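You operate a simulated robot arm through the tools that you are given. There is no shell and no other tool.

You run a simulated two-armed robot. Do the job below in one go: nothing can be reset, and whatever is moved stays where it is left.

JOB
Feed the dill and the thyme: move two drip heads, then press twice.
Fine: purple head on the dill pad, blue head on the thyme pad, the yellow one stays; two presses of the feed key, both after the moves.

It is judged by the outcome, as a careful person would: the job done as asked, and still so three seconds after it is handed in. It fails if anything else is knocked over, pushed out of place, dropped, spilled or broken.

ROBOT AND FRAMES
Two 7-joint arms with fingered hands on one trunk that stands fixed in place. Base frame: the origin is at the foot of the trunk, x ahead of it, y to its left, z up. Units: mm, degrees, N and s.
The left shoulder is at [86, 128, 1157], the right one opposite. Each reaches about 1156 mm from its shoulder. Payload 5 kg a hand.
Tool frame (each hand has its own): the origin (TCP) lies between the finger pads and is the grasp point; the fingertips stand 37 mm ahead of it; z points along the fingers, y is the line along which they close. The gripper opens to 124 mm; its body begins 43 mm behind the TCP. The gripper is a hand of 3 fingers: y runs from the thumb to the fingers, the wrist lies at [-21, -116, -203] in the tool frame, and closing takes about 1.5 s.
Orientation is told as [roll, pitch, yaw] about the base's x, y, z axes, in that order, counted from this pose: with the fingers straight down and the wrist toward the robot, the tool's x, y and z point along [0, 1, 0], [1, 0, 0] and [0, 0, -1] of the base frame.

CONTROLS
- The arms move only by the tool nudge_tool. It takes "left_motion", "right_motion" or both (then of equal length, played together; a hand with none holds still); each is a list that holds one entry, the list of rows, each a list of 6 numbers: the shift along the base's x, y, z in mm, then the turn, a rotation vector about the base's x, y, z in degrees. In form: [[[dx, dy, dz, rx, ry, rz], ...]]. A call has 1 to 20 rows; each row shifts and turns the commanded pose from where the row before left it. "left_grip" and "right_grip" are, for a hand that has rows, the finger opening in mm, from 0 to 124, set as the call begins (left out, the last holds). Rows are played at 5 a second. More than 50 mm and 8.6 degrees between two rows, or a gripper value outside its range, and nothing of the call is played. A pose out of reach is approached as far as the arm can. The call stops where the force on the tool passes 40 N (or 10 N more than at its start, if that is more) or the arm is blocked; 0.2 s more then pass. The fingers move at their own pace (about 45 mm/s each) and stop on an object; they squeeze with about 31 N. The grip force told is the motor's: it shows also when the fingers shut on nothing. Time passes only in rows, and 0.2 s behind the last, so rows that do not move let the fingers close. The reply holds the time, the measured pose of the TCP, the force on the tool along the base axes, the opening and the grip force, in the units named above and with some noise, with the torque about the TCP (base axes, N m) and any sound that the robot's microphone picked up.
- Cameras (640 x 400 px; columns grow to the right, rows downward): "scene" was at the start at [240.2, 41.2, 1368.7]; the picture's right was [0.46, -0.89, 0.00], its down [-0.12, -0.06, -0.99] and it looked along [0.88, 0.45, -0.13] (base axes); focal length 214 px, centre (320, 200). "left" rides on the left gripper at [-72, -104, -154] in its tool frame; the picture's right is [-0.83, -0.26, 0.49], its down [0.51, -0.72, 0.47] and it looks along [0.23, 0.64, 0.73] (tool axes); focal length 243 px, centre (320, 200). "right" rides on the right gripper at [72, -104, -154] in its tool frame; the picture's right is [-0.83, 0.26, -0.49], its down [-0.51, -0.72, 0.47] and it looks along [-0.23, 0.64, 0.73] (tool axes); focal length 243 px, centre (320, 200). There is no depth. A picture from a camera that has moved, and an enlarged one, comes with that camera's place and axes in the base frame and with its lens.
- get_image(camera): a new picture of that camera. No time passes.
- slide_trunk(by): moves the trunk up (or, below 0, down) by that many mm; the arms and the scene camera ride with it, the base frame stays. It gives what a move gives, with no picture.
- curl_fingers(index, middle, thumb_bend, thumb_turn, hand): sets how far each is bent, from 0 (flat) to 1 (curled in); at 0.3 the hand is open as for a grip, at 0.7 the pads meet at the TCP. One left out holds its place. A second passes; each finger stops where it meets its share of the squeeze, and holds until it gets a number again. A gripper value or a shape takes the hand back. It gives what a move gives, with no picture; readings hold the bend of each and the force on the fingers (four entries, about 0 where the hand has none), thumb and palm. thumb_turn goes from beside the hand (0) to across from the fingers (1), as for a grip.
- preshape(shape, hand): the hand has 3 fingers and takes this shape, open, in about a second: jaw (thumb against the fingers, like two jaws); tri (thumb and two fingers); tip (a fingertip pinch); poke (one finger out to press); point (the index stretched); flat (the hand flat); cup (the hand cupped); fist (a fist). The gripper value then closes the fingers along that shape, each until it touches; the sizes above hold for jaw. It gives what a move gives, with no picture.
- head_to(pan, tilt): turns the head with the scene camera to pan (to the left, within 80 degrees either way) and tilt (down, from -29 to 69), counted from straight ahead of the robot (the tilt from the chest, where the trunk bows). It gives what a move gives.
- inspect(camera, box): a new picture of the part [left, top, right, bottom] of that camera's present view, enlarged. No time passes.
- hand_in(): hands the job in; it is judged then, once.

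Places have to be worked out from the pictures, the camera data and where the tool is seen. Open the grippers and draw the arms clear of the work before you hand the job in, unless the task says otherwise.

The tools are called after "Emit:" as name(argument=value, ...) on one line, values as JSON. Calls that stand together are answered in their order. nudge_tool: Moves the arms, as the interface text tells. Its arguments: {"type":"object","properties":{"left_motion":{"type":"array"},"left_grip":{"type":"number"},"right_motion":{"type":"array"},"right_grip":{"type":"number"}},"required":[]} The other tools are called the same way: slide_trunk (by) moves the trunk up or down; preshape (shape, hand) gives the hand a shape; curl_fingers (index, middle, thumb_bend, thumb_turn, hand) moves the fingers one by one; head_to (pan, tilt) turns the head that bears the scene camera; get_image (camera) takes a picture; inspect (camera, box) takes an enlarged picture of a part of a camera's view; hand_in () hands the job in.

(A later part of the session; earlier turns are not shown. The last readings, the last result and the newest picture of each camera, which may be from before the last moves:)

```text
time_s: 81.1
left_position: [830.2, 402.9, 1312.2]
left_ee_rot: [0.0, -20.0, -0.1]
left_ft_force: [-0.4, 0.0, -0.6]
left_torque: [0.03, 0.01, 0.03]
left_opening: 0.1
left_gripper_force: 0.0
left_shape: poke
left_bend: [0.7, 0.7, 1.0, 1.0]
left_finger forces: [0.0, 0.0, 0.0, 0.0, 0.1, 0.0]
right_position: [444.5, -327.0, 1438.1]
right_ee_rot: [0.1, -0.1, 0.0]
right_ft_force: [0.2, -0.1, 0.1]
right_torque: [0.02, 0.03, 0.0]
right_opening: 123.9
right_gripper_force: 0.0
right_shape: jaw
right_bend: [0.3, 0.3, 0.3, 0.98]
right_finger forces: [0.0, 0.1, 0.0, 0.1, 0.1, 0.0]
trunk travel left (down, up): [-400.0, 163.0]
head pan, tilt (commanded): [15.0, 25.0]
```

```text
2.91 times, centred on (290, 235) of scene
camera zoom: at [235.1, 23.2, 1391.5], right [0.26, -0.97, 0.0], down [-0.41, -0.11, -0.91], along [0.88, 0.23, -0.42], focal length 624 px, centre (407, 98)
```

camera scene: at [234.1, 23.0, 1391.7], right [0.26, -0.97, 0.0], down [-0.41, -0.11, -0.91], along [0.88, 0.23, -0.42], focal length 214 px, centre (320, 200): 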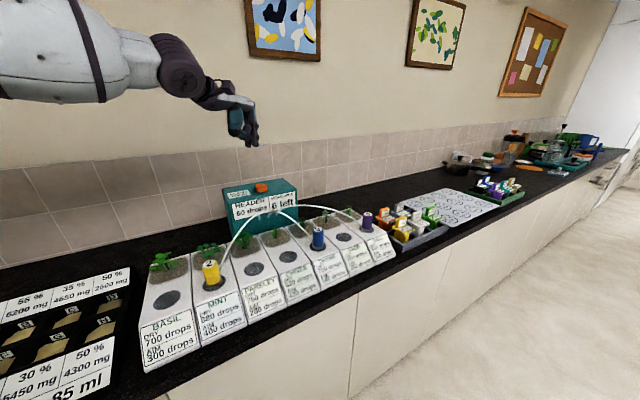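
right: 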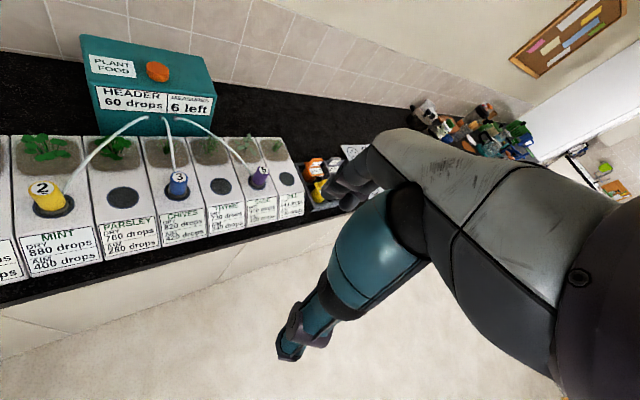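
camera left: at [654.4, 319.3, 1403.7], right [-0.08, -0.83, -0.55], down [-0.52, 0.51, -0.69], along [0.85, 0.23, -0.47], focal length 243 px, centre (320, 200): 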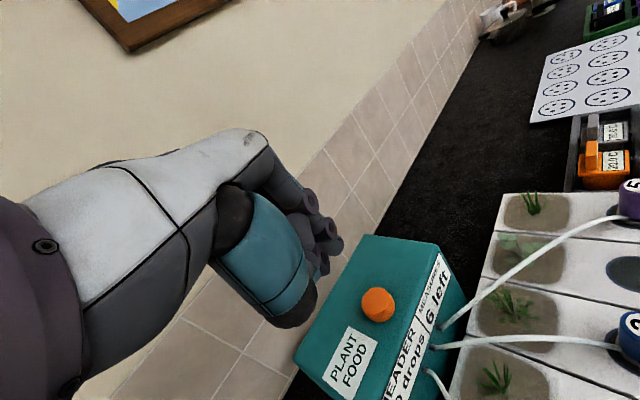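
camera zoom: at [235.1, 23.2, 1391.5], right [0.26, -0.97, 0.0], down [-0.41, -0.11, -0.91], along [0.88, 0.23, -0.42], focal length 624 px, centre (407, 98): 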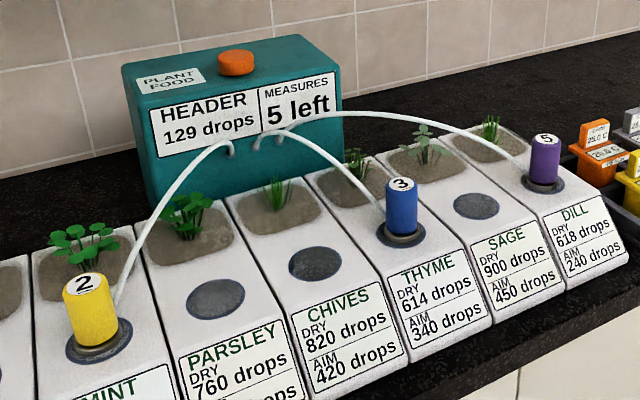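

The panels turn out to be live displays: it now shows 5 left, dill 618, thyme 614 and header 129, so feeding shows up with a delay. I won't press again. I'll wait and watch for the second measure.

Emit:
nudge_tool(left_motion=[[[0, 0, 0, 0, 0, 0], [0, 0, 0, 0, 0, 0], [0, 0, 0, 0, 0, 0], [0, 0, 0, 0, 0, 0], [0, 0, 0, 0, 0, 0], [0, 0, 0, 0, 0, 0], [0, 0, 0, 0, 0, 0], [0, 0, 0, 0, 0, 0], [0, 0, 0, 0, 0, 0], [0, 0, 0, 0, 0, 0]]])

Emit:
inspect(camera="scene", box=[180, 170, 400, 300])

Emit:
inspect(camera="scene", box=[120, 220, 300, 380])

```text
time_s: 83.3
left_position: [830.7, 403.1, 1313.0]
left_ee_rot: [0.0, -20.0, 0.0]
left_ft_force: [-0.5, -0.1, 0.2]
left_torque: [0.01, 0.02, 0.03]
left_opening: 0.1
left_gripper_force: 0.0
left_shape: poke
left_bend: [0.7, 0.7, 1.0, 1.0]
left_finger forces: [0.1, 0.1, 0.1, 0.1, 0.0, 0.0]
right_position: [443.7, -328.8, 1437.9]
right_ee_rot: [-0.1, 0.0, 0.0]
right_ft_force: [0.1, 0.5, -0.7]
right_torque: [0.0, -0.02, 0.01]
right_opening: 123.6
right_gripper_force: 0.0
right_shape: jaw
right_bend: [0.3, 0.3, 0.3, 0.98]
right_finger forces: [0.1, 0.0, 0.1, 0.0, 0.0, 0.0]
trunk travel left (down, up): [-400.0, 163.0]
head pan, tilt (commanded): [15.0, 25.0]
```

```text
2.91 times, centred on (290, 235) of scene
camera zoom: at [234.2, 22.9, 1391.7], right [0.26, -0.97, 0.0], down [-0.41, -0.11, -0.91], along [0.88, 0.23, -0.42], focal length 624 px, centre (407, 98)
```

zoom: 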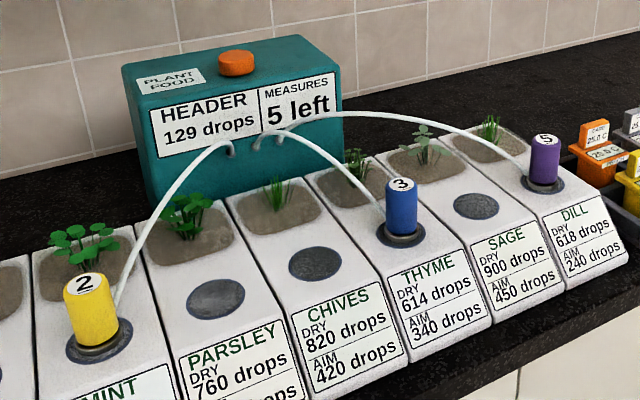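

```text
2.50 times, centred on (210, 300) of scene
camera zoom: at [234.2, 22.9, 1391.7], right [0.26, -0.97, 0.0], down [-0.41, -0.11, -0.91], along [0.88, 0.23, -0.42], focal length 536 px, centre (595, -50)
```

zoom: 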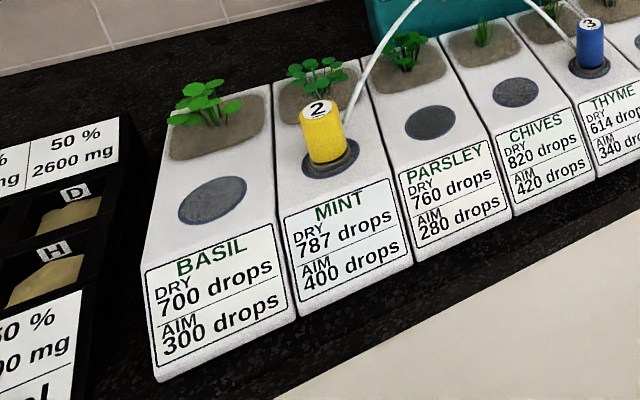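

The values were stable over the last 2 s: dill -222, thyme -116, mint -93, header +69, which is exactly one 500-drop measure. The second measure may just be lagging by several seconds like the first, so I'll wait longer before concluding anything.

Emit:
nudge_tool(left_motion=[[[0, 0, 0, 0, 0, 0], [0, 0, 0, 0, 0, 0], [0, 0, 0, 0, 0, 0], [0, 0, 0, 0, 0, 0], [0, 0, 0, 0, 0, 0], [0, 0, 0, 0, 0, 0], [0, 0, 0, 0, 0, 0], [0, 0, 0, 0, 0, 0], [0, 0, 0, 0, 0, 0], [0, 0, 0, 0, 0, 0], [0, 0, 0, 0, 0, 0], [0, 0, 0, 0, 0, 0], [0, 0, 0, 0, 0, 0], [0, 0, 0, 0, 0, 0], [0, 0, 0, 0, 0, 0], [0, 0, 0, 0, 0, 0], [0, 0, 0, 0, 0, 0], [0, 0, 0, 0, 0, 0], [0, 0, 0, 0, 0, 0], [0, 0, 0, 0, 0, 0]]])

Emit:
inspect(camera="scene", box=[180, 170, 400, 300])

```text
time_s: 87.5
left_position: [831.1, 403.1, 1313.5]
left_ee_rot: [0.0, -20.0, 0.0]
left_ft_force: [-0.4, -0.5, -0.4]
left_torque: [-0.03, -0.01, -0.01]
left_opening: 0.0
left_gripper_force: 0.0
left_shape: poke
left_bend: [0.7, 0.7, 1.0, 1.0]
left_finger forces: [0.1, 0.1, 0.0, 0.1, 0.0, 0.1]
right_position: [444.6, -327.8, 1439.1]
right_ee_rot: [-0.1, -0.1, -0.1]
right_ft_force: [0.3, 0.4, 0.8]
right_torque: [0.0, 0.01, 0.01]
right_opening: 123.6
right_gripper_force: 0.0
right_shape: jaw
right_bend: [0.3, 0.3, 0.3, 0.98]
right_finger forces: [0.0, 0.0, 0.1, 0.1, 0.1, 0.1]
trunk travel left (down, up): [-400.0, 163.0]
head pan, tilt (commanded): [15.0, 25.0]
```

```text
2.91 times, centred on (290, 235) of scene
camera zoom: at [234.2, 22.9, 1391.7], right [0.26, -0.97, 0.0], down [-0.41, -0.11, -0.91], along [0.88, 0.23, -0.42], focal length 624 px, centre (407, 98)
```

zoom: 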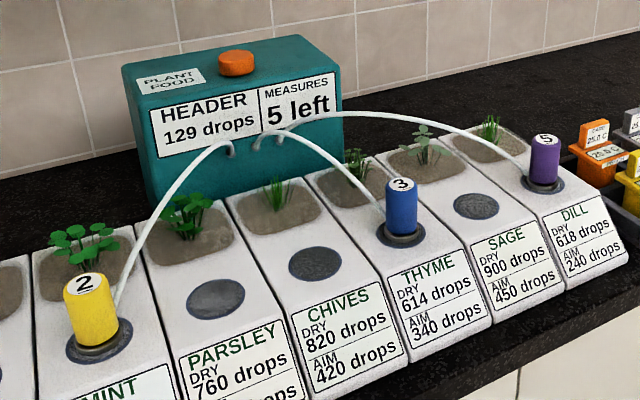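

It still shows 5 left at 87.5 s. The first measure took between 4 and 7 s to appear, so a queued second could still be pending. I'll wait longer before judging.

Emit:
nudge_tool(left_motion=[[[0, 0, 0, 0, 0, 0], [0, 0, 0, 0, 0, 0], [0, 0, 0, 0, 0, 0], [0, 0, 0, 0, 0, 0], [0, 0, 0, 0, 0, 0], [0, 0, 0, 0, 0, 0], [0, 0, 0, 0, 0, 0], [0, 0, 0, 0, 0, 0], [0, 0, 0, 0, 0, 0], [0, 0, 0, 0, 0, 0], [0, 0, 0, 0, 0, 0], [0, 0, 0, 0, 0, 0], [0, 0, 0, 0, 0, 0], [0, 0, 0, 0, 0, 0], [0, 0, 0, 0, 0, 0], [0, 0, 0, 0, 0, 0], [0, 0, 0, 0, 0, 0], [0, 0, 0, 0, 0, 0], [0, 0, 0, 0, 0, 0], [0, 0, 0, 0, 0, 0]]])

Emit:
nudge_tool(left_motion=[[[0, 0, 0, 0, 0, 0], [0, 0, 0, 0, 0, 0], [0, 0, 0, 0, 0, 0], [0, 0, 0, 0, 0, 0], [0, 0, 0, 0, 0, 0], [0, 0, 0, 0, 0, 0], [0, 0, 0, 0, 0, 0], [0, 0, 0, 0, 0, 0], [0, 0, 0, 0, 0, 0], [0, 0, 0, 0, 0, 0], [0, 0, 0, 0, 0, 0], [0, 0, 0, 0, 0, 0], [0, 0, 0, 0, 0, 0], [0, 0, 0, 0, 0, 0], [0, 0, 0, 0, 0, 0], [0, 0, 0, 0, 0, 0], [0, 0, 0, 0, 0, 0], [0, 0, 0, 0, 0, 0], [0, 0, 0, 0, 0, 0], [0, 0, 0, 0, 0, 0]]])

Emit:
inspect(camera="scene", box=[180, 170, 400, 300])

```text
time_s: 91.7
left_position: [831.1, 401.5, 1312.9]
left_ee_rot: [-0.1, -19.9, 0.0]
left_ft_force: [-0.2, 0.1, -1.2]
left_torque: [0.01, 0.0, -0.01]
left_opening: 0.0
left_gripper_force: 0.0
left_shape: poke
left_bend: [0.7, 0.7, 1.0, 1.0]
left_finger forces: [0.0, 0.0, 0.0, 0.0, 0.0, 0.0]
right_position: [443.3, -328.3, 1438.8]
right_ee_rot: [0.0, 0.0, -0.1]
right_ft_force: [-0.2, 1.1, 0.2]
right_torque: [0.01, -0.03, 0.0]
right_opening: 123.8
right_gripper_force: 0.0
right_shape: jaw
right_bend: [0.3, 0.3, 0.3, 0.98]
right_finger forces: [0.0, 0.1, 0.1, 0.0, 0.0, 0.0]
trunk travel left (down, up): [-400.0, 163.0]
head pan, tilt (commanded): [15.0, 25.0]
```

```text
time_s: 95.9
left_position: [830.6, 401.3, 1312.6]
left_ee_rot: [0.0, -19.9, 0.0]
left_ft_force: [-0.3, 0.0, 0.5]
left_torque: [0.0, 0.0, -0.02]
left_opening: 0.0
left_gripper_force: 0.1
left_shape: poke
left_bend: [0.7, 0.7, 1.0, 1.0]
left_finger forces: [0.0, 0.1, 0.0, 0.0, 0.0, 0.1]
right_position: [444.8, -328.9, 1439.3]
right_ee_rot: [0.0, 0.0, -0.1]
right_ft_force: [0.4, 0.1, -0.5]
right_torque: [0.0, -0.01, -0.04]
right_opening: 123.9
right_gripper_force: 0.0
right_shape: jaw
right_bend: [0.3, 0.3, 0.3, 0.98]
right_finger forces: [0.0, 0.0, 0.0, 0.1, 0.0, 0.2]
trunk travel left (down, up): [-400.0, 163.0]
head pan, tilt (commanded): [15.0, 25.0]
```

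```text
2.91 times, centred on (290, 235) of scene
camera zoom: at [234.2, 22.9, 1391.7], right [0.26, -0.97, 0.0], down [-0.41, -0.11, -0.91], along [0.88, 0.23, -0.42], focal length 624 px, centre (407, 98)
```

zoom: 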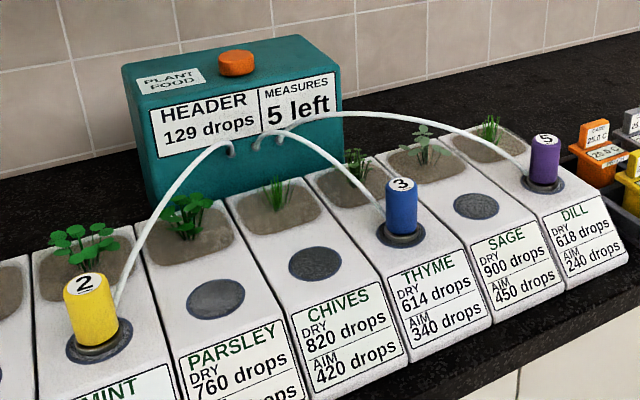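

The panel is stable at exactly one measure, 16 s after the second click. An extra press can't be undone, so before deciding I'll wait considerably longer to rule out a slow or periodic panel refresh.

Emit:
nudge_tool(left_motion=[[[0, 0, 0, 0, 0, 0], [0, 0, 0, 0, 0, 0], [0, 0, 0, 0, 0, 0], [0, 0, 0, 0, 0, 0], [0, 0, 0, 0, 0, 0], [0, 0, 0, 0, 0, 0], [0, 0, 0, 0, 0, 0], [0, 0, 0, 0, 0, 0], [0, 0, 0, 0, 0, 0], [0, 0, 0, 0, 0, 0], [0, 0, 0, 0, 0, 0], [0, 0, 0, 0, 0, 0], [0, 0, 0, 0, 0, 0], [0, 0, 0, 0, 0, 0], [0, 0, 0, 0, 0, 0], [0, 0, 0, 0, 0, 0], [0, 0, 0, 0, 0, 0], [0, 0, 0, 0, 0, 0], [0, 0, 0, 0, 0, 0], [0, 0, 0, 0, 0, 0]]])

Emit:
nudge_tool(left_motion=[[[0, 0, 0, 0, 0, 0], [0, 0, 0, 0, 0, 0], [0, 0, 0, 0, 0, 0], [0, 0, 0, 0, 0, 0], [0, 0, 0, 0, 0, 0], [0, 0, 0, 0, 0, 0], [0, 0, 0, 0, 0, 0], [0, 0, 0, 0, 0, 0], [0, 0, 0, 0, 0, 0], [0, 0, 0, 0, 0, 0], [0, 0, 0, 0, 0, 0], [0, 0, 0, 0, 0, 0], [0, 0, 0, 0, 0, 0], [0, 0, 0, 0, 0, 0], [0, 0, 0, 0, 0, 0], [0, 0, 0, 0, 0, 0], [0, 0, 0, 0, 0, 0], [0, 0, 0, 0, 0, 0], [0, 0, 0, 0, 0, 0], [0, 0, 0, 0, 0, 0]]])

Emit:
nudge_tool(left_motion=[[[0, 0, 0, 0, 0, 0], [0, 0, 0, 0, 0, 0], [0, 0, 0, 0, 0, 0], [0, 0, 0, 0, 0, 0], [0, 0, 0, 0, 0, 0], [0, 0, 0, 0, 0, 0], [0, 0, 0, 0, 0, 0], [0, 0, 0, 0, 0, 0], [0, 0, 0, 0, 0, 0], [0, 0, 0, 0, 0, 0], [0, 0, 0, 0, 0, 0], [0, 0, 0, 0, 0, 0], [0, 0, 0, 0, 0, 0], [0, 0, 0, 0, 0, 0], [0, 0, 0, 0, 0, 0], [0, 0, 0, 0, 0, 0], [0, 0, 0, 0, 0, 0], [0, 0, 0, 0, 0, 0], [0, 0, 0, 0, 0, 0], [0, 0, 0, 0, 0, 0]]])

Emit:
inspect(camera="scene", box=[180, 170, 400, 300])

Emit:
inspect(camera="left", box=[280, 180, 640, 400])

```text
time_s: 100.1
left_position: [829.1, 401.7, 1312.0]
left_ee_rot: [0.0, -20.0, 0.0]
left_ft_force: [-0.1, 0.7, -0.3]
left_torque: [-0.02, -0.02, 0.03]
left_opening: 0.1
left_gripper_force: 0.1
left_shape: poke
left_bend: [0.7, 0.7, 1.0, 1.0]
left_finger forces: [0.0, 0.1, 0.1, 0.0, 0.0, 0.0]
right_position: [444.2, -326.9, 1439.6]
right_ee_rot: [0.0, 0.0, 0.0]
right_ft_force: [-0.7, 0.1, -0.3]
right_torque: [-0.04, 0.02, -0.02]
right_opening: 123.4
right_gripper_force: 0.1
right_shape: jaw
right_bend: [0.3, 0.3, 0.3, 0.98]
right_finger forces: [0.0, 0.1, 0.0, 0.0, 0.0, 0.0]
trunk travel left (down, up): [-400.0, 163.0]
head pan, tilt (commanded): [15.0, 25.0]
```

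```text
time_s: 104.3
left_position: [831.1, 402.1, 1312.5]
left_ee_rot: [-0.1, -20.0, 0.1]
left_ft_force: [-0.3, -0.7, 0.4]
left_torque: [0.06, 0.02, -0.05]
left_opening: 0.0
left_gripper_force: 0.1
left_shape: poke
left_bend: [0.7, 0.7, 1.0, 1.0]
left_finger forces: [0.1, 0.0, 0.1, 0.0, 0.1, 0.0]
right_position: [444.4, -329.1, 1438.7]
right_ee_rot: [0.0, -0.1, -0.1]
right_ft_force: [0.7, 0.3, 0.8]
right_torque: [-0.01, 0.01, -0.01]
right_opening: 123.9
right_gripper_force: 0.1
right_shape: jaw
right_bend: [0.3, 0.3, 0.3, 0.98]
right_finger forces: [0.0, 0.1, 0.1, 0.0, 0.1, 0.1]
trunk travel left (down, up): [-400.0, 163.0]
head pan, tilt (commanded): [15.0, 25.0]
```

```text
time_s: 108.5
left_position: [830.7, 402.7, 1312.6]
left_ee_rot: [0.1, -20.1, 0.0]
left_ft_force: [0.4, 0.7, 0.3]
left_torque: [0.01, 0.01, 0.01]
left_opening: 0.3
left_gripper_force: 0.0
left_shape: poke
left_bend: [0.7, 0.7, 1.0, 1.0]
left_finger forces: [0.0, 0.0, 0.0, 0.0, 0.0, 0.1]
right_position: [444.2, -328.9, 1439.9]
right_ee_rot: [0.0, 0.0, -0.1]
right_ft_force: [-0.1, -0.3, -0.7]
right_torque: [0.0, -0.01, 0.0]
right_opening: 123.7
right_gripper_force: 0.1
right_shape: jaw
right_bend: [0.3, 0.3, 0.3, 0.98]
right_finger forces: [0.0, 0.0, 0.0, 0.1, 0.0, 0.0]
trunk travel left (down, up): [-400.0, 163.0]
head pan, tilt (commanded): [15.0, 25.0]
```

```text
2.91 times, centred on (290, 235) of scene
camera zoom: at [234.2, 22.9, 1391.7], right [0.26, -0.97, 0.0], down [-0.41, -0.11, -0.91], along [0.88, 0.23, -0.42], focal length 624 px, centre (407, 98)
```

zoom: 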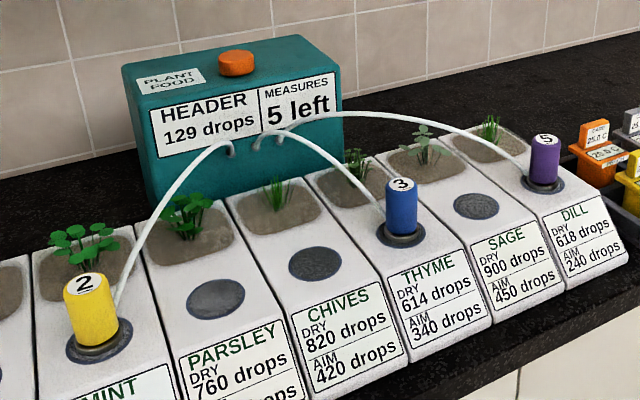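

```text
1.78 times, centred on (460, 290) of left
camera zoom: at [679.8, 329.2, 1421.6], right [-0.08, -0.83, -0.55], down [-0.52, 0.51, -0.69], along [0.85, 0.23, -0.47], focal length 431 px, centre (71, 40)
```

zoom: 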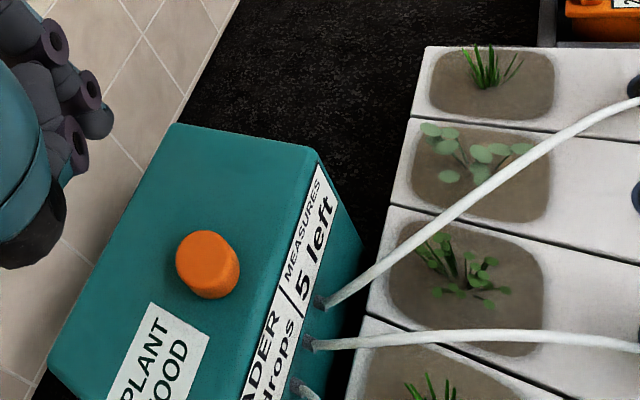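

After 29 s the panel still shows exactly one measure delivered (5 left, header 129). So only one of the two strokes counted, most likely because the second fell while the unit was still cycling. One more effective press is needed, so I'll return to just above the key.

Emit:
nudge_tool(left_motion=[[[10, 0, -40, 0, 0, 0], [5, 0, -40, 0, 0, 0], [0, 0, -35, 0, 0, 0], [0, 0, -25, 0, 0, 0], [0, 0, 0, 0, 0, 0]]])

Emit:
inspect(camera="scene", box=[220, 150, 300, 220])

```text
time_s: 109.7
left_position: [845.2, 401.1, 1172.9]
left_ee_rot: [0.0, -19.9, -0.1]
left_ft_force: [0.6, -0.3, 0.8]
left_torque: [0.01, 0.0, -0.01]
left_opening: 0.0
left_gripper_force: 0.0
left_shape: poke
left_bend: [0.7, 0.7, 1.0, 1.0]
left_finger forces: [0.1, 0.0, 0.1, 0.0, 0.1, 0.1]
right_position: [443.5, -328.9, 1437.7]
right_ee_rot: [0.0, 0.0, 0.0]
right_ft_force: [-0.1, 0.3, -0.7]
right_torque: [-0.04, 0.03, -0.01]
right_opening: 123.8
right_gripper_force: 0.1
right_shape: jaw
right_bend: [0.3, 0.3, 0.3, 0.98]
right_finger forces: [0.1, 0.1, 0.0, 0.0, 0.0, 0.1]
trunk travel left (down, up): [-400.0, 163.0]
head pan, tilt (commanded): [15.0, 25.0]
```

```text
5.71 times, centred on (260, 185) of scene
camera zoom: at [233.8, 22.6, 1391.8], right [0.26, -0.97, 0.0], down [-0.41, -0.11, -0.91], along [0.88, 0.23, -0.42], focal length 1226 px, centre (663, 286)
```

zoom: 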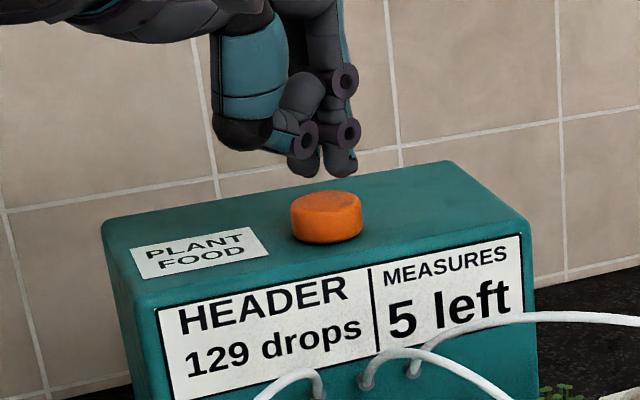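

The fingertips are aligned as before and the counter still shows 5. Pressing again with the same small steps.

Emit:
nudge_tool(left_motion=[[[0, 0, -8, 0, 0, 0], [0, 0, -6, 0, 0, 0], [0, 0, -2, 0, 0, 0], [0, 0, 0, 0, 0, 0]]])

Emit:
nudge_tool(left_motion=[[[0, 0, -2, 0, 0, 0], [0, 0, 0, 0, 0, 0]]])

Emit:
inspect(camera="scene", box=[220, 150, 300, 220])

```text
time_s: 110.7
left_position: [844.7, 401.6, 1157.1]
left_ee_rot: [0.1, -20.1, -0.1]
left_ft_force: [-0.2, -0.4, 1.4]
left_torque: [-0.01, -0.02, 0.03]
left_opening: 0.0
left_gripper_force: 0.0
left_shape: poke
left_bend: [0.7, 0.7, 1.0, 1.0]
left_finger forces: [0.0, 1.4, 0.1, 0.0, 0.0, 0.0]
right_position: [444.4, -328.7, 1438.9]
right_ee_rot: [0.1, 0.0, -0.1]
right_ft_force: [-0.4, -0.4, -0.9]
right_torque: [0.01, 0.0, 0.01]
right_opening: 123.5
right_gripper_force: 0.2
right_shape: jaw
right_bend: [0.3, 0.3, 0.3, 0.98]
right_finger forces: [0.1, 0.0, 0.1, 0.0, 0.1, 0.1]
trunk travel left (down, up): [-400.0, 163.0]
head pan, tilt (commanded): [15.0, 25.0]
```

```text
time_s: 111.3
left_position: [844.5, 401.4, 1155.3]
left_ee_rot: [0.0, -20.0, 0.0]
left_ft_force: [-0.3, 0.8, 2.5]
left_torque: [0.08, -0.01, -0.01]
left_opening: 0.0
left_gripper_force: 0.1
left_shape: poke
left_bend: [0.7, 0.7, 1.0, 1.0]
left_finger forces: [0.0, 2.4, 0.0, 0.0, 0.0, 0.0]
right_position: [443.4, -328.0, 1439.2]
right_ee_rot: [0.0, -0.1, 0.0]
right_ft_force: [0.0, -1.4, 0.3]
right_torque: [0.02, -0.04, 0.0]
right_opening: 123.9
right_gripper_force: 0.0
right_shape: jaw
right_bend: [0.3, 0.3, 0.3, 0.98]
right_finger forces: [0.0, 0.0, 0.0, 0.0, 0.0, 0.0]
trunk travel left (down, up): [-400.0, 163.0]
head pan, tilt (commanded): [15.0, 25.0]
heard: click
```

```text
5.71 times, centred on (260, 185) of scene
camera zoom: at [233.9, 22.8, 1391.8], right [0.26, -0.97, 0.0], down [-0.41, -0.11, -0.91], along [0.88, 0.23, -0.42], focal length 1226 px, centre (663, 286)
```

zoom: 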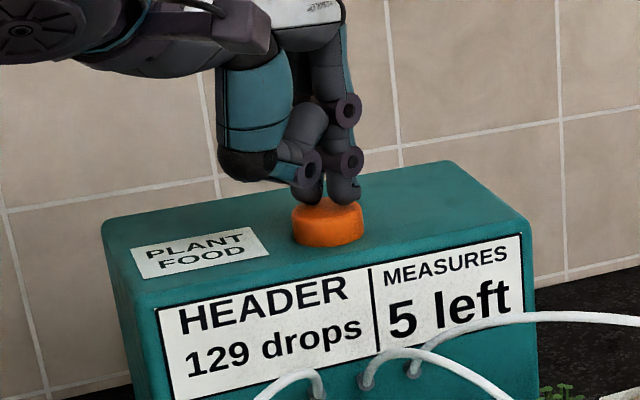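

Clicked again. I'll release straight up and watch the panel through the next several seconds.

Emit:
nudge_tool(left_motion=[[[0, 0, 6, 0, 0, 0], [0, 0, 12, 0, 0, 0], [0, 0, 25, 0, 0, 0], [0, 0, 35, 0, 0, 0], [-5, 0, 40, 0, 0, 0], [-10, 0, 40, 0, 0, 0], [0, 0, 0, 0, 0, 0]]])

Emit:
inspect(camera="scene", box=[180, 170, 400, 300])

Emit:
nudge_tool(left_motion=[[[0, 0, 0, 0, 0, 0], [0, 0, 0, 0, 0, 0], [0, 0, 0, 0, 0, 0], [0, 0, 0, 0, 0, 0], [0, 0, 0, 0, 0, 0], [0, 0, 0, 0, 0, 0], [0, 0, 0, 0, 0, 0], [0, 0, 0, 0, 0, 0], [0, 0, 0, 0, 0, 0], [0, 0, 0, 0, 0, 0], [0, 0, 0, 0, 0, 0], [0, 0, 0, 0, 0, 0]]])

Emit:
inspect(camera="scene", box=[180, 170, 400, 300])

```text
time_s: 112.9
left_position: [830.7, 401.3, 1311.5]
left_ee_rot: [-0.1, -19.9, -0.1]
left_ft_force: [0.1, -0.2, -0.8]
left_torque: [-0.03, 0.05, -0.02]
left_opening: 0.2
left_gripper_force: 0.1
left_shape: poke
left_bend: [0.7, 0.7, 1.0, 1.0]
left_finger forces: [0.0, 0.0, 0.0, 0.0, 0.1, 0.0]
right_position: [444.6, -327.4, 1438.0]
right_ee_rot: [0.0, 0.1, 0.0]
right_ft_force: [0.2, -0.4, 1.2]
right_torque: [0.0, 0.01, -0.01]
right_opening: 123.8
right_gripper_force: 0.1
right_shape: jaw
right_bend: [0.3, 0.3, 0.3, 0.98]
right_finger forces: [0.0, 0.0, 0.0, 0.0, 0.1, 0.1]
trunk travel left (down, up): [-400.0, 163.0]
head pan, tilt (commanded): [15.0, 25.0]
```

```text
2.91 times, centred on (290, 235) of scene
camera zoom: at [235.0, 23.1, 1391.5], right [0.26, -0.97, 0.0], down [-0.41, -0.11, -0.91], along [0.88, 0.23, -0.42], focal length 624 px, centre (407, 98)
```

zoom: 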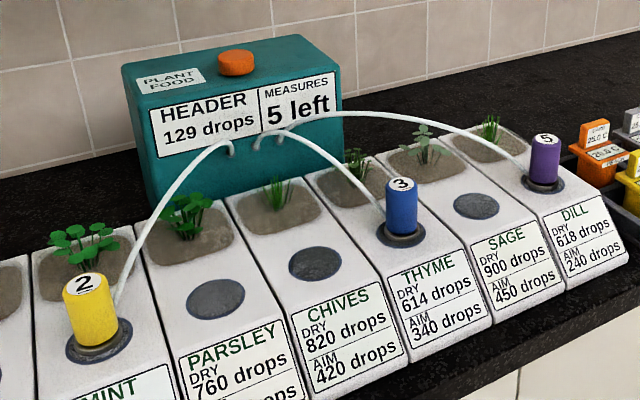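

```text
time_s: 115.5
left_position: [829.9, 400.5, 1312.1]
left_ee_rot: [0.0, -20.0, 0.0]
left_ft_force: [0.7, 0.7, -0.2]
left_torque: [0.03, 0.02, 0.02]
left_opening: 0.1
left_gripper_force: 0.2
left_shape: poke
left_bend: [0.7, 0.7, 1.0, 1.0]
left_finger forces: [0.1, 0.0, 0.0, 0.0, 0.0, 0.1]
right_position: [444.5, -329.5, 1438.5]
right_ee_rot: [0.0, 0.0, 0.0]
right_ft_force: [-0.1, -0.3, 0.1]
right_torque: [0.02, -0.01, -0.02]
right_opening: 123.7
right_gripper_force: 0.0
right_shape: jaw
right_bend: [0.3, 0.3, 0.3, 0.98]
right_finger forces: [0.0, 0.0, 0.0, 0.0, 0.1, 0.0]
trunk travel left (down, up): [-400.0, 163.0]
head pan, tilt (commanded): [15.0, 25.0]
```

```text
2.91 times, centred on (290, 235) of scene
camera zoom: at [234.2, 22.9, 1391.7], right [0.26, -0.97, 0.0], down [-0.41, -0.11, -0.91], along [0.88, 0.23, -0.42], focal length 624 px, centre (407, 98)
```

zoom: 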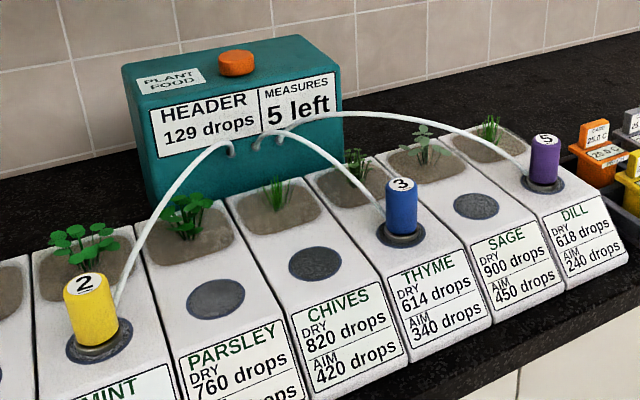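

There's no change within 4 s, the same as after the first press, which fits the delayed-cycle explanation. Waiting further.

Emit:
nudge_tool(left_motion=[[[0, 0, 0, 0, 0, 0], [0, 0, 0, 0, 0, 0], [0, 0, 0, 0, 0, 0], [0, 0, 0, 0, 0, 0], [0, 0, 0, 0, 0, 0], [0, 0, 0, 0, 0, 0]]])

Emit:
inspect(camera="scene", box=[180, 170, 400, 300])

Emit:
nudge_tool(left_motion=[[[0, 0, 0, 0, 0, 0], [0, 0, 0, 0, 0, 0], [0, 0, 0, 0, 0, 0], [0, 0, 0, 0, 0, 0], [0, 0, 0, 0, 0, 0], [0, 0, 0, 0, 0, 0], [0, 0, 0, 0, 0, 0], [0, 0, 0, 0, 0, 0]]])

Emit:
inspect(camera="scene", box=[180, 170, 400, 300])

```text
time_s: 116.9
left_position: [829.6, 401.3, 1312.8]
left_ee_rot: [-0.1, -20.0, 0.0]
left_ft_force: [0.1, 1.1, 0.1]
left_torque: [0.01, 0.02, 0.01]
left_opening: 0.1
left_gripper_force: 0.1
left_shape: poke
left_bend: [0.7, 0.7, 1.0, 1.0]
left_finger forces: [0.0, 0.0, 0.0, 0.0, 0.0, 0.1]
right_position: [445.0, -329.0, 1438.7]
right_ee_rot: [0.1, 0.0, 0.0]
right_ft_force: [0.6, 1.0, 0.5]
right_torque: [-0.01, 0.01, 0.0]
right_opening: 123.8
right_gripper_force: 0.1
right_shape: jaw
right_bend: [0.3, 0.3, 0.3, 0.98]
right_finger forces: [0.0, 0.0, 0.1, 0.0, 0.0, 0.0]
trunk travel left (down, up): [-400.0, 163.0]
head pan, tilt (commanded): [15.0, 25.0]
```

```text
2.91 times, centred on (290, 235) of scene
camera zoom: at [234.2, 22.9, 1391.7], right [0.26, -0.97, 0.0], down [-0.41, -0.11, -0.91], along [0.88, 0.23, -0.42], focal length 624 px, centre (407, 98)
```

zoom: 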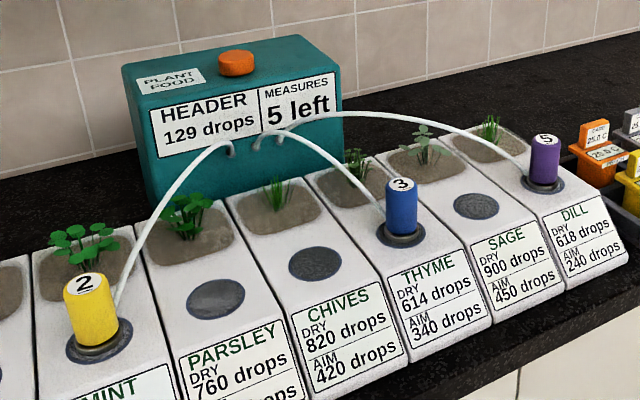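

```text
time_s: 118.7
left_position: [831.7, 401.4, 1310.8]
left_ee_rot: [0.1, -20.0, 0.1]
left_ft_force: [-0.2, 0.1, 0.4]
left_torque: [0.0, -0.03, -0.01]
left_opening: 0.0
left_gripper_force: 0.1
left_shape: poke
left_bend: [0.7, 0.7, 1.0, 1.0]
left_finger forces: [0.1, 0.0, 0.1, 0.0, 0.0, 0.0]
right_position: [445.0, -328.6, 1438.3]
right_ee_rot: [-0.1, 0.1, 0.0]
right_ft_force: [-0.4, 0.0, 0.1]
right_torque: [0.0, 0.0, -0.06]
right_opening: 123.7
right_gripper_force: 0.2
right_shape: jaw
right_bend: [0.3, 0.3, 0.3, 0.98]
right_finger forces: [0.0, 0.0, 0.1, 0.2, 0.0, 0.0]
trunk travel left (down, up): [-400.0, 163.0]
head pan, tilt (commanded): [15.0, 25.0]
```

```text
2.91 times, centred on (290, 235) of scene
camera zoom: at [234.2, 22.9, 1391.7], right [0.26, -0.97, 0.0], down [-0.41, -0.11, -0.91], along [0.88, 0.23, -0.42], focal length 624 px, centre (407, 98)
```

zoom: 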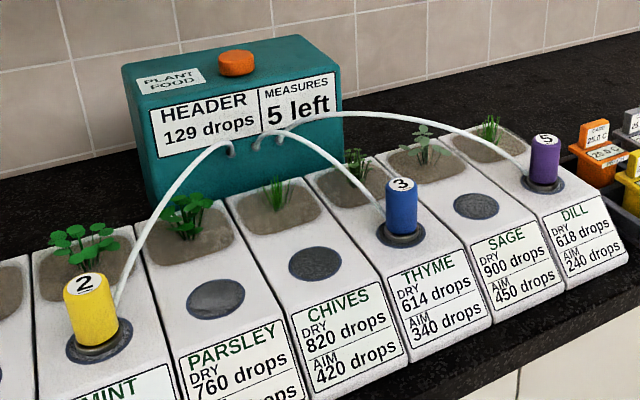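

It's 7.5 s after this click and still unchanged. The next measure moves more drops, so the cycle could be a little longer; I'll keep waiting and watching.

Emit:
nudge_tool(left_motion=[[[0, 0, 0, 0, 0, 0], [0, 0, 0, 0, 0, 0], [0, 0, 0, 0, 0, 0], [0, 0, 0, 0, 0, 0], [0, 0, 0, 0, 0, 0], [0, 0, 0, 0, 0, 0], [0, 0, 0, 0, 0, 0], [0, 0, 0, 0, 0, 0], [0, 0, 0, 0, 0, 0], [0, 0, 0, 0, 0, 0], [0, 0, 0, 0, 0, 0], [0, 0, 0, 0, 0, 0], [0, 0, 0, 0, 0, 0], [0, 0, 0, 0, 0, 0], [0, 0, 0, 0, 0, 0], [0, 0, 0, 0, 0, 0], [0, 0, 0, 0, 0, 0], [0, 0, 0, 0, 0, 0], [0, 0, 0, 0, 0, 0], [0, 0, 0, 0, 0, 0]]])

Emit:
inspect(camera="scene", box=[180, 170, 400, 300])

Emit:
nudge_tool(left_motion=[[[0, 0, 0, 0, 0, 0], [0, 0, 0, 0, 0, 0], [0, 0, 0, 0, 0, 0], [0, 0, 0, 0, 0, 0], [0, 0, 0, 0, 0, 0], [0, 0, 0, 0, 0, 0], [0, 0, 0, 0, 0, 0], [0, 0, 0, 0, 0, 0], [0, 0, 0, 0, 0, 0], [0, 0, 0, 0, 0, 0], [0, 0, 0, 0, 0, 0], [0, 0, 0, 0, 0, 0], [0, 0, 0, 0, 0, 0], [0, 0, 0, 0, 0, 0], [0, 0, 0, 0, 0, 0], [0, 0, 0, 0, 0, 0], [0, 0, 0, 0, 0, 0], [0, 0, 0, 0, 0, 0], [0, 0, 0, 0, 0, 0], [0, 0, 0, 0, 0, 0]]])

Emit:
inspect(camera="scene", box=[180, 170, 400, 300])

```text
time_s: 122.9
left_position: [831.2, 400.3, 1311.0]
left_ee_rot: [0.1, -19.9, 0.1]
left_ft_force: [0.1, -0.2, 0.6]
left_torque: [-0.02, -0.02, 0.02]
left_opening: 0.3
left_gripper_force: 0.1
left_shape: poke
left_bend: [0.7, 0.7, 1.0, 1.0]
left_finger forces: [0.0, 0.0, 0.1, 0.0, 0.1, 0.0]
right_position: [445.4, -328.9, 1438.7]
right_ee_rot: [0.0, 0.0, 0.0]
right_ft_force: [-0.4, 0.1, -0.4]
right_torque: [0.02, -0.04, -0.02]
right_opening: 123.9
right_gripper_force: 0.1
right_shape: jaw
right_bend: [0.3, 0.3, 0.3, 0.98]
right_finger forces: [0.1, 0.1, 0.0, 0.1, 0.0, 0.1]
trunk travel left (down, up): [-400.0, 163.0]
head pan, tilt (commanded): [15.0, 25.0]
```

```text
2.91 times, centred on (290, 235) of scene
camera zoom: at [234.2, 22.9, 1391.7], right [0.26, -0.97, 0.0], down [-0.41, -0.11, -0.91], along [0.88, 0.23, -0.42], focal length 624 px, centre (407, 98)
```

zoom: 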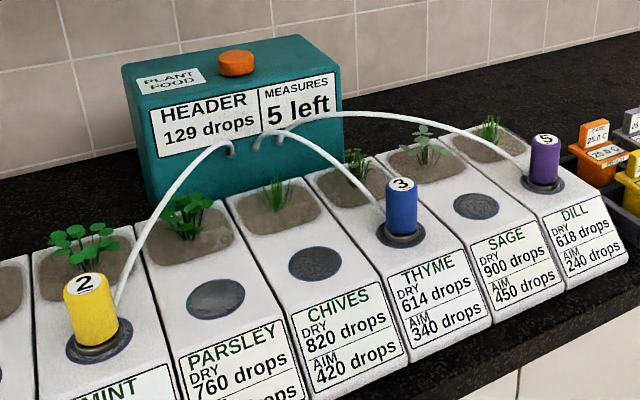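

```text
time_s: 127.1
left_position: [830.5, 401.0, 1312.3]
left_ee_rot: [-0.1, -20.0, 0.1]
left_ft_force: [-0.5, -0.2, -0.5]
left_torque: [0.0, 0.01, 0.0]
left_opening: 0.0
left_gripper_force: 0.1
left_shape: poke
left_bend: [0.7, 0.7, 1.0, 1.0]
left_finger forces: [0.0, 0.0, 0.0, 0.0, 0.0, 0.1]
right_position: [445.1, -329.0, 1439.1]
right_ee_rot: [0.0, 0.0, 0.1]
right_ft_force: [0.5, -0.2, 0.1]
right_torque: [0.0, 0.02, 0.01]
right_opening: 123.8
right_gripper_force: 0.1
right_shape: jaw
right_bend: [0.3, 0.3, 0.3, 0.98]
right_finger forces: [0.1, 0.0, 0.0, 0.0, 0.1, 0.0]
trunk travel left (down, up): [-400.0, 163.0]
head pan, tilt (commanded): [15.0, 25.0]
```

```text
2.91 times, centred on (290, 235) of scene
camera zoom: at [234.2, 22.9, 1391.7], right [0.26, -0.97, 0.0], down [-0.41, -0.11, -0.91], along [0.88, 0.23, -0.42], focal length 624 px, centre (407, 98)
```

zoom: 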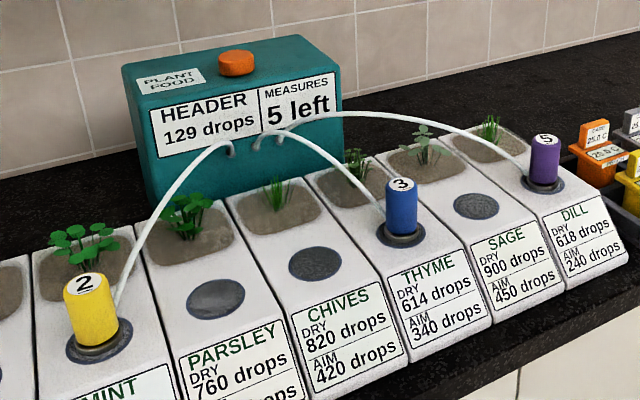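

Sixteen seconds on, the third click has had no effect. So click 1 did nothing visible, click 2 was followed by a measure, and click 3 did nothing. I'll inspect the key closely to see whether it's latched or only partly travelled before doing anything more.

Emit:
inspect(camera="scene", box=[240, 175, 280, 205])

Emit:
inspect(camera="left", box=[340, 270, 440, 360])

Emit:
inspect(camera="scene", box=[215, 180, 305, 240])

```text
13.33 times, centred on (260, 190) of scene
camera zoom: at [234.2, 22.9, 1391.7], right [0.26, -0.97, 0.0], down [-0.41, -0.11, -0.91], along [0.88, 0.23, -0.42], focal length 2860 px, centre (1120, 333)
```

zoom: 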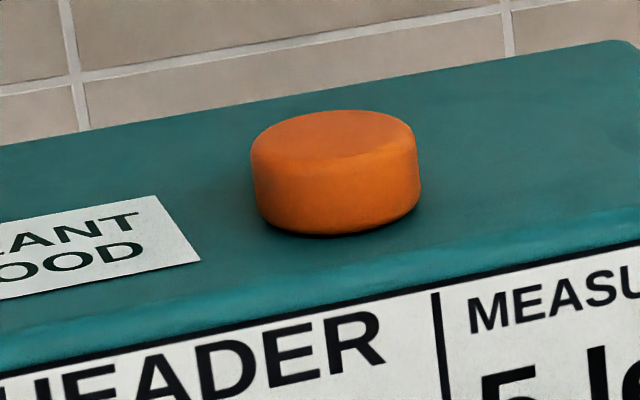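

```text
4.44 times, centred on (390, 315) of left
camera zoom: at [679.3, 328.0, 1421.3], right [-0.08, -0.83, -0.55], down [-0.52, 0.51, -0.69], along [0.85, 0.23, -0.47], focal length 1078 px, centre (9, -311)
```

zoom: 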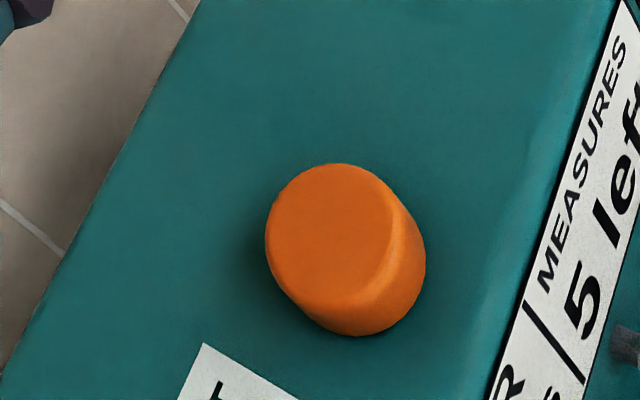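

```text
6.67 times, centred on (260, 210) of scene
camera zoom: at [234.2, 22.9, 1391.7], right [0.26, -0.97, 0.0], down [-0.41, -0.11, -0.91], along [0.88, 0.23, -0.42], focal length 1430 px, centre (720, 133)
```

zoom: 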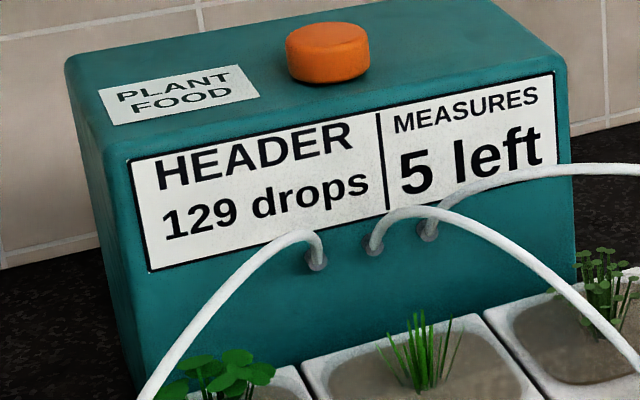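

The key stands fully up with nothing latched, and the stroke I used is only about 2 mm at 2.5 N. It probably clicks early but only reliably counts when pressed home. I'll press again, going further down this time, in small monitored steps.

Emit:
nudge_tool(left_motion=[[[10, 0, -40, 0, 0, 0], [5, 0, -40, 0, 0, 0], [0, 0, -35, 0, 0, 0], [0, 0, -25, 0, 0, 0], [0, 0, -8, 0, 0, 0], [0, 0, 0, 0, 0, 0]]])

Emit:
inspect(camera="scene", box=[225, 150, 295, 220])

Emit:
inspect(camera="left", box=[270, 180, 450, 320])

```text
time_s: 128.5
left_position: [846.2, 401.2, 1163.6]
left_ee_rot: [0.0, -20.1, -0.1]
left_ft_force: [0.4, 0.5, 0.1]
left_torque: [-0.07, 0.02, -0.03]
left_opening: 0.0
left_gripper_force: 0.1
left_shape: poke
left_bend: [0.7, 0.7, 1.0, 1.0]
left_finger forces: [0.0, 0.0, 0.1, 0.0, 0.0, 0.0]
right_position: [444.6, -328.5, 1439.9]
right_ee_rot: [0.0, 0.0, 0.0]
right_ft_force: [-0.2, 0.4, 0.2]
right_torque: [-0.02, -0.02, 0.02]
right_opening: 123.7
right_gripper_force: 0.1
right_shape: jaw
right_bend: [0.3, 0.3, 0.3, 0.98]
right_finger forces: [0.0, 0.0, 0.1, 0.0, 0.0, 0.0]
trunk travel left (down, up): [-400.0, 163.0]
head pan, tilt (commanded): [15.0, 25.0]
```

```text
5.71 times, centred on (260, 185) of scene
camera zoom: at [233.9, 22.7, 1391.8], right [0.26, -0.97, 0.0], down [-0.41, -0.11, -0.91], along [0.88, 0.23, -0.42], focal length 1226 px, centre (663, 286)
```

zoom: 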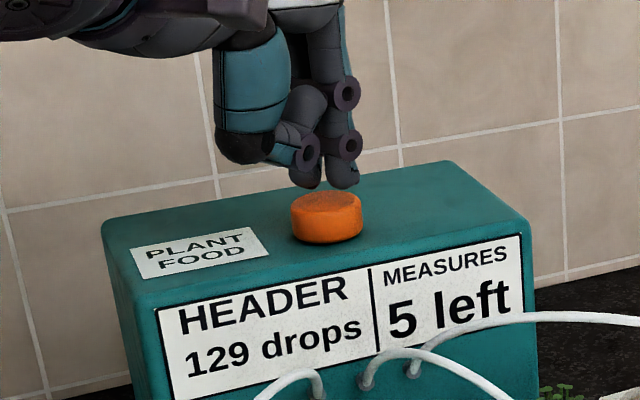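

```text
2.86 times, centred on (360, 250) of left
camera zoom: at [693.9, 328.1, 1274.4], right [-0.08, -0.83, -0.55], down [-0.52, 0.51, -0.69], along [0.85, 0.23, -0.47], focal length 693 px, centre (206, 57)
```

zoom: 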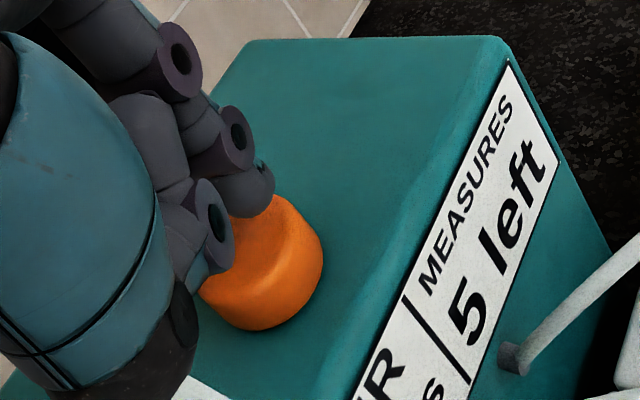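

Still 5 left, and aligned. Pressing now and continuing past the click point, checking the force at each step.

Emit:
nudge_tool(left_motion=[[[0, 0, -6, 0, 0, 0], [0, 0, -2, 0, 0, 0], [0, 0, -2, 0, 0, 0], [0, 0, -1, 0, 0, 0], [0, 0, 0, 0, 0, 0]]])

Emit:
inspect(camera="scene", box=[225, 150, 295, 220])

Emit:
nudge_tool(left_motion=[[[0, 0, -1, 0, 0, 0], [0, 0, -1, 0, 0, 0], [0, 0, 0, 0, 0, 0]]])

Emit:
inspect(camera="scene", box=[225, 150, 295, 220])

```text
time_s: 129.7
left_position: [845.3, 400.7, 1154.8]
left_ee_rot: [0.0, -19.9, -0.2]
left_ft_force: [0.5, -0.3, 2.9]
left_torque: [0.06, -0.05, 0.02]
left_opening: 0.1
left_gripper_force: 0.0
left_shape: poke
left_bend: [0.7, 0.7, 1.0, 1.0]
left_finger forces: [0.0, 2.8, 0.0, 0.0, 0.0, 0.0]
right_position: [444.6, -328.4, 1438.4]
right_ee_rot: [0.0, 0.0, 0.0]
right_ft_force: [0.1, -0.2, 0.5]
right_torque: [0.01, 0.02, 0.02]
right_opening: 123.8
right_gripper_force: 0.0
right_shape: jaw
right_bend: [0.3, 0.3, 0.3, 0.98]
right_finger forces: [0.0, 0.0, 0.0, 0.1, 0.0, 0.0]
trunk travel left (down, up): [-400.0, 163.0]
head pan, tilt (commanded): [15.0, 25.0]
heard: click
```

```text
5.71 times, centred on (260, 185) of scene
camera zoom: at [233.9, 22.8, 1391.8], right [0.26, -0.97, 0.0], down [-0.41, -0.11, -0.91], along [0.88, 0.23, -0.42], focal length 1226 px, centre (663, 286)
```

zoom: 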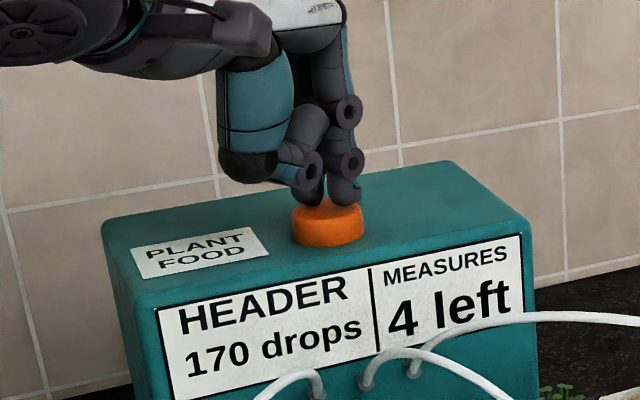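

```text
time_s: 130.5
left_position: [844.7, 400.8, 1152.2]
left_ee_rot: [0.0, -20.0, -0.1]
left_ft_force: [0.6, 0.5, 4.1]
left_torque: [0.08, -0.03, -0.01]
left_opening: 0.0
left_gripper_force: 0.0
left_shape: poke
left_bend: [0.7, 0.7, 1.0, 1.0]
left_finger forces: [0.0, 3.8, 0.1, 0.0, 0.1, 0.0]
right_position: [443.7, -329.0, 1439.5]
right_ee_rot: [0.0, 0.0, 0.0]
right_ft_force: [0.1, 0.2, 0.4]
right_torque: [0.0, -0.01, 0.0]
right_opening: 123.6
right_gripper_force: 0.1
right_shape: jaw
right_bend: [0.3, 0.3, 0.3, 0.98]
right_finger forces: [0.0, 0.1, 0.0, 0.0, 0.0, 0.1]
trunk travel left (down, up): [-400.0, 163.0]
head pan, tilt (commanded): [15.0, 25.0]
```

```text
5.71 times, centred on (260, 185) of scene
camera zoom: at [233.8, 22.7, 1391.8], right [0.26, -0.97, 0.0], down [-0.41, -0.11, -0.91], along [0.88, 0.23, -0.42], focal length 1226 px, centre (663, 286)
```

zoom: 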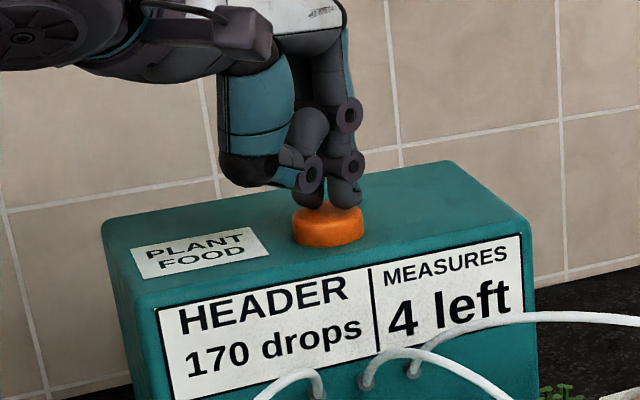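

The panel updated at once to 4 left and header 170, so two measures have now been fed since the moves. No more pressing: I'll release straight up, retreat, and verify.

Emit:
nudge_tool(left_motion=[[[0, 0, 8, 0, 0, 0], [0, 0, 15, 0, 0, 0], [0, 0, 25, 0, 0, 0], [0, 0, 35, 0, 0, 0], [-10, 5, 40, 0, 0, 0], [-20, 10, 40, 0, 0, 0], [-25, 20, 30, 0, 0, 0], [0, 0, 0, 0, 0, 0]]])

Emit:
inspect(camera="scene", box=[180, 170, 400, 300])

```text
time_s: 132.3
left_position: [791.4, 435.9, 1345.7]
left_ee_rot: [0.0, -19.9, 0.0]
left_ft_force: [-0.5, -0.1, 0.2]
left_torque: [0.0, -0.03, 0.02]
left_opening: 0.2
left_gripper_force: 0.0
left_shape: poke
left_bend: [0.7, 0.7, 1.0, 1.0]
left_finger forces: [0.0, 0.0, 0.1, 0.1, 0.1, 0.0]
right_position: [446.3, -327.8, 1437.2]
right_ee_rot: [0.1, 0.1, 0.0]
right_ft_force: [1.0, -0.2, 0.0]
right_torque: [0.02, 0.04, 0.02]
right_opening: 123.6
right_gripper_force: 0.0
right_shape: jaw
right_bend: [0.3, 0.3, 0.3, 0.98]
right_finger forces: [0.0, 0.0, 0.1, 0.1, 0.1, 0.0]
trunk travel left (down, up): [-400.0, 163.0]
head pan, tilt (commanded): [15.0, 25.0]
```

```text
2.91 times, centred on (290, 235) of scene
camera zoom: at [235.4, 22.4, 1391.4], right [0.26, -0.97, 0.0], down [-0.41, -0.11, -0.91], along [0.88, 0.23, -0.42], focal length 624 px, centre (407, 98)
```

zoom: 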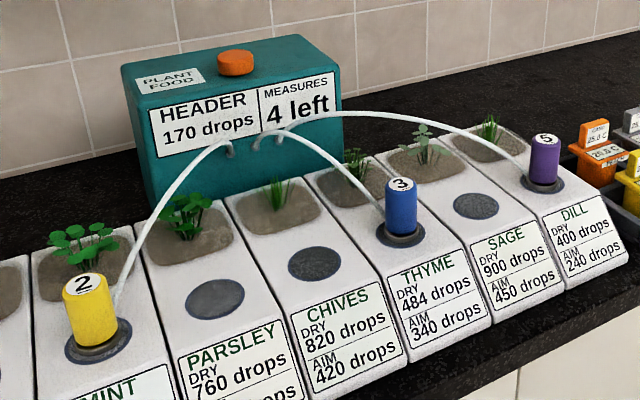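

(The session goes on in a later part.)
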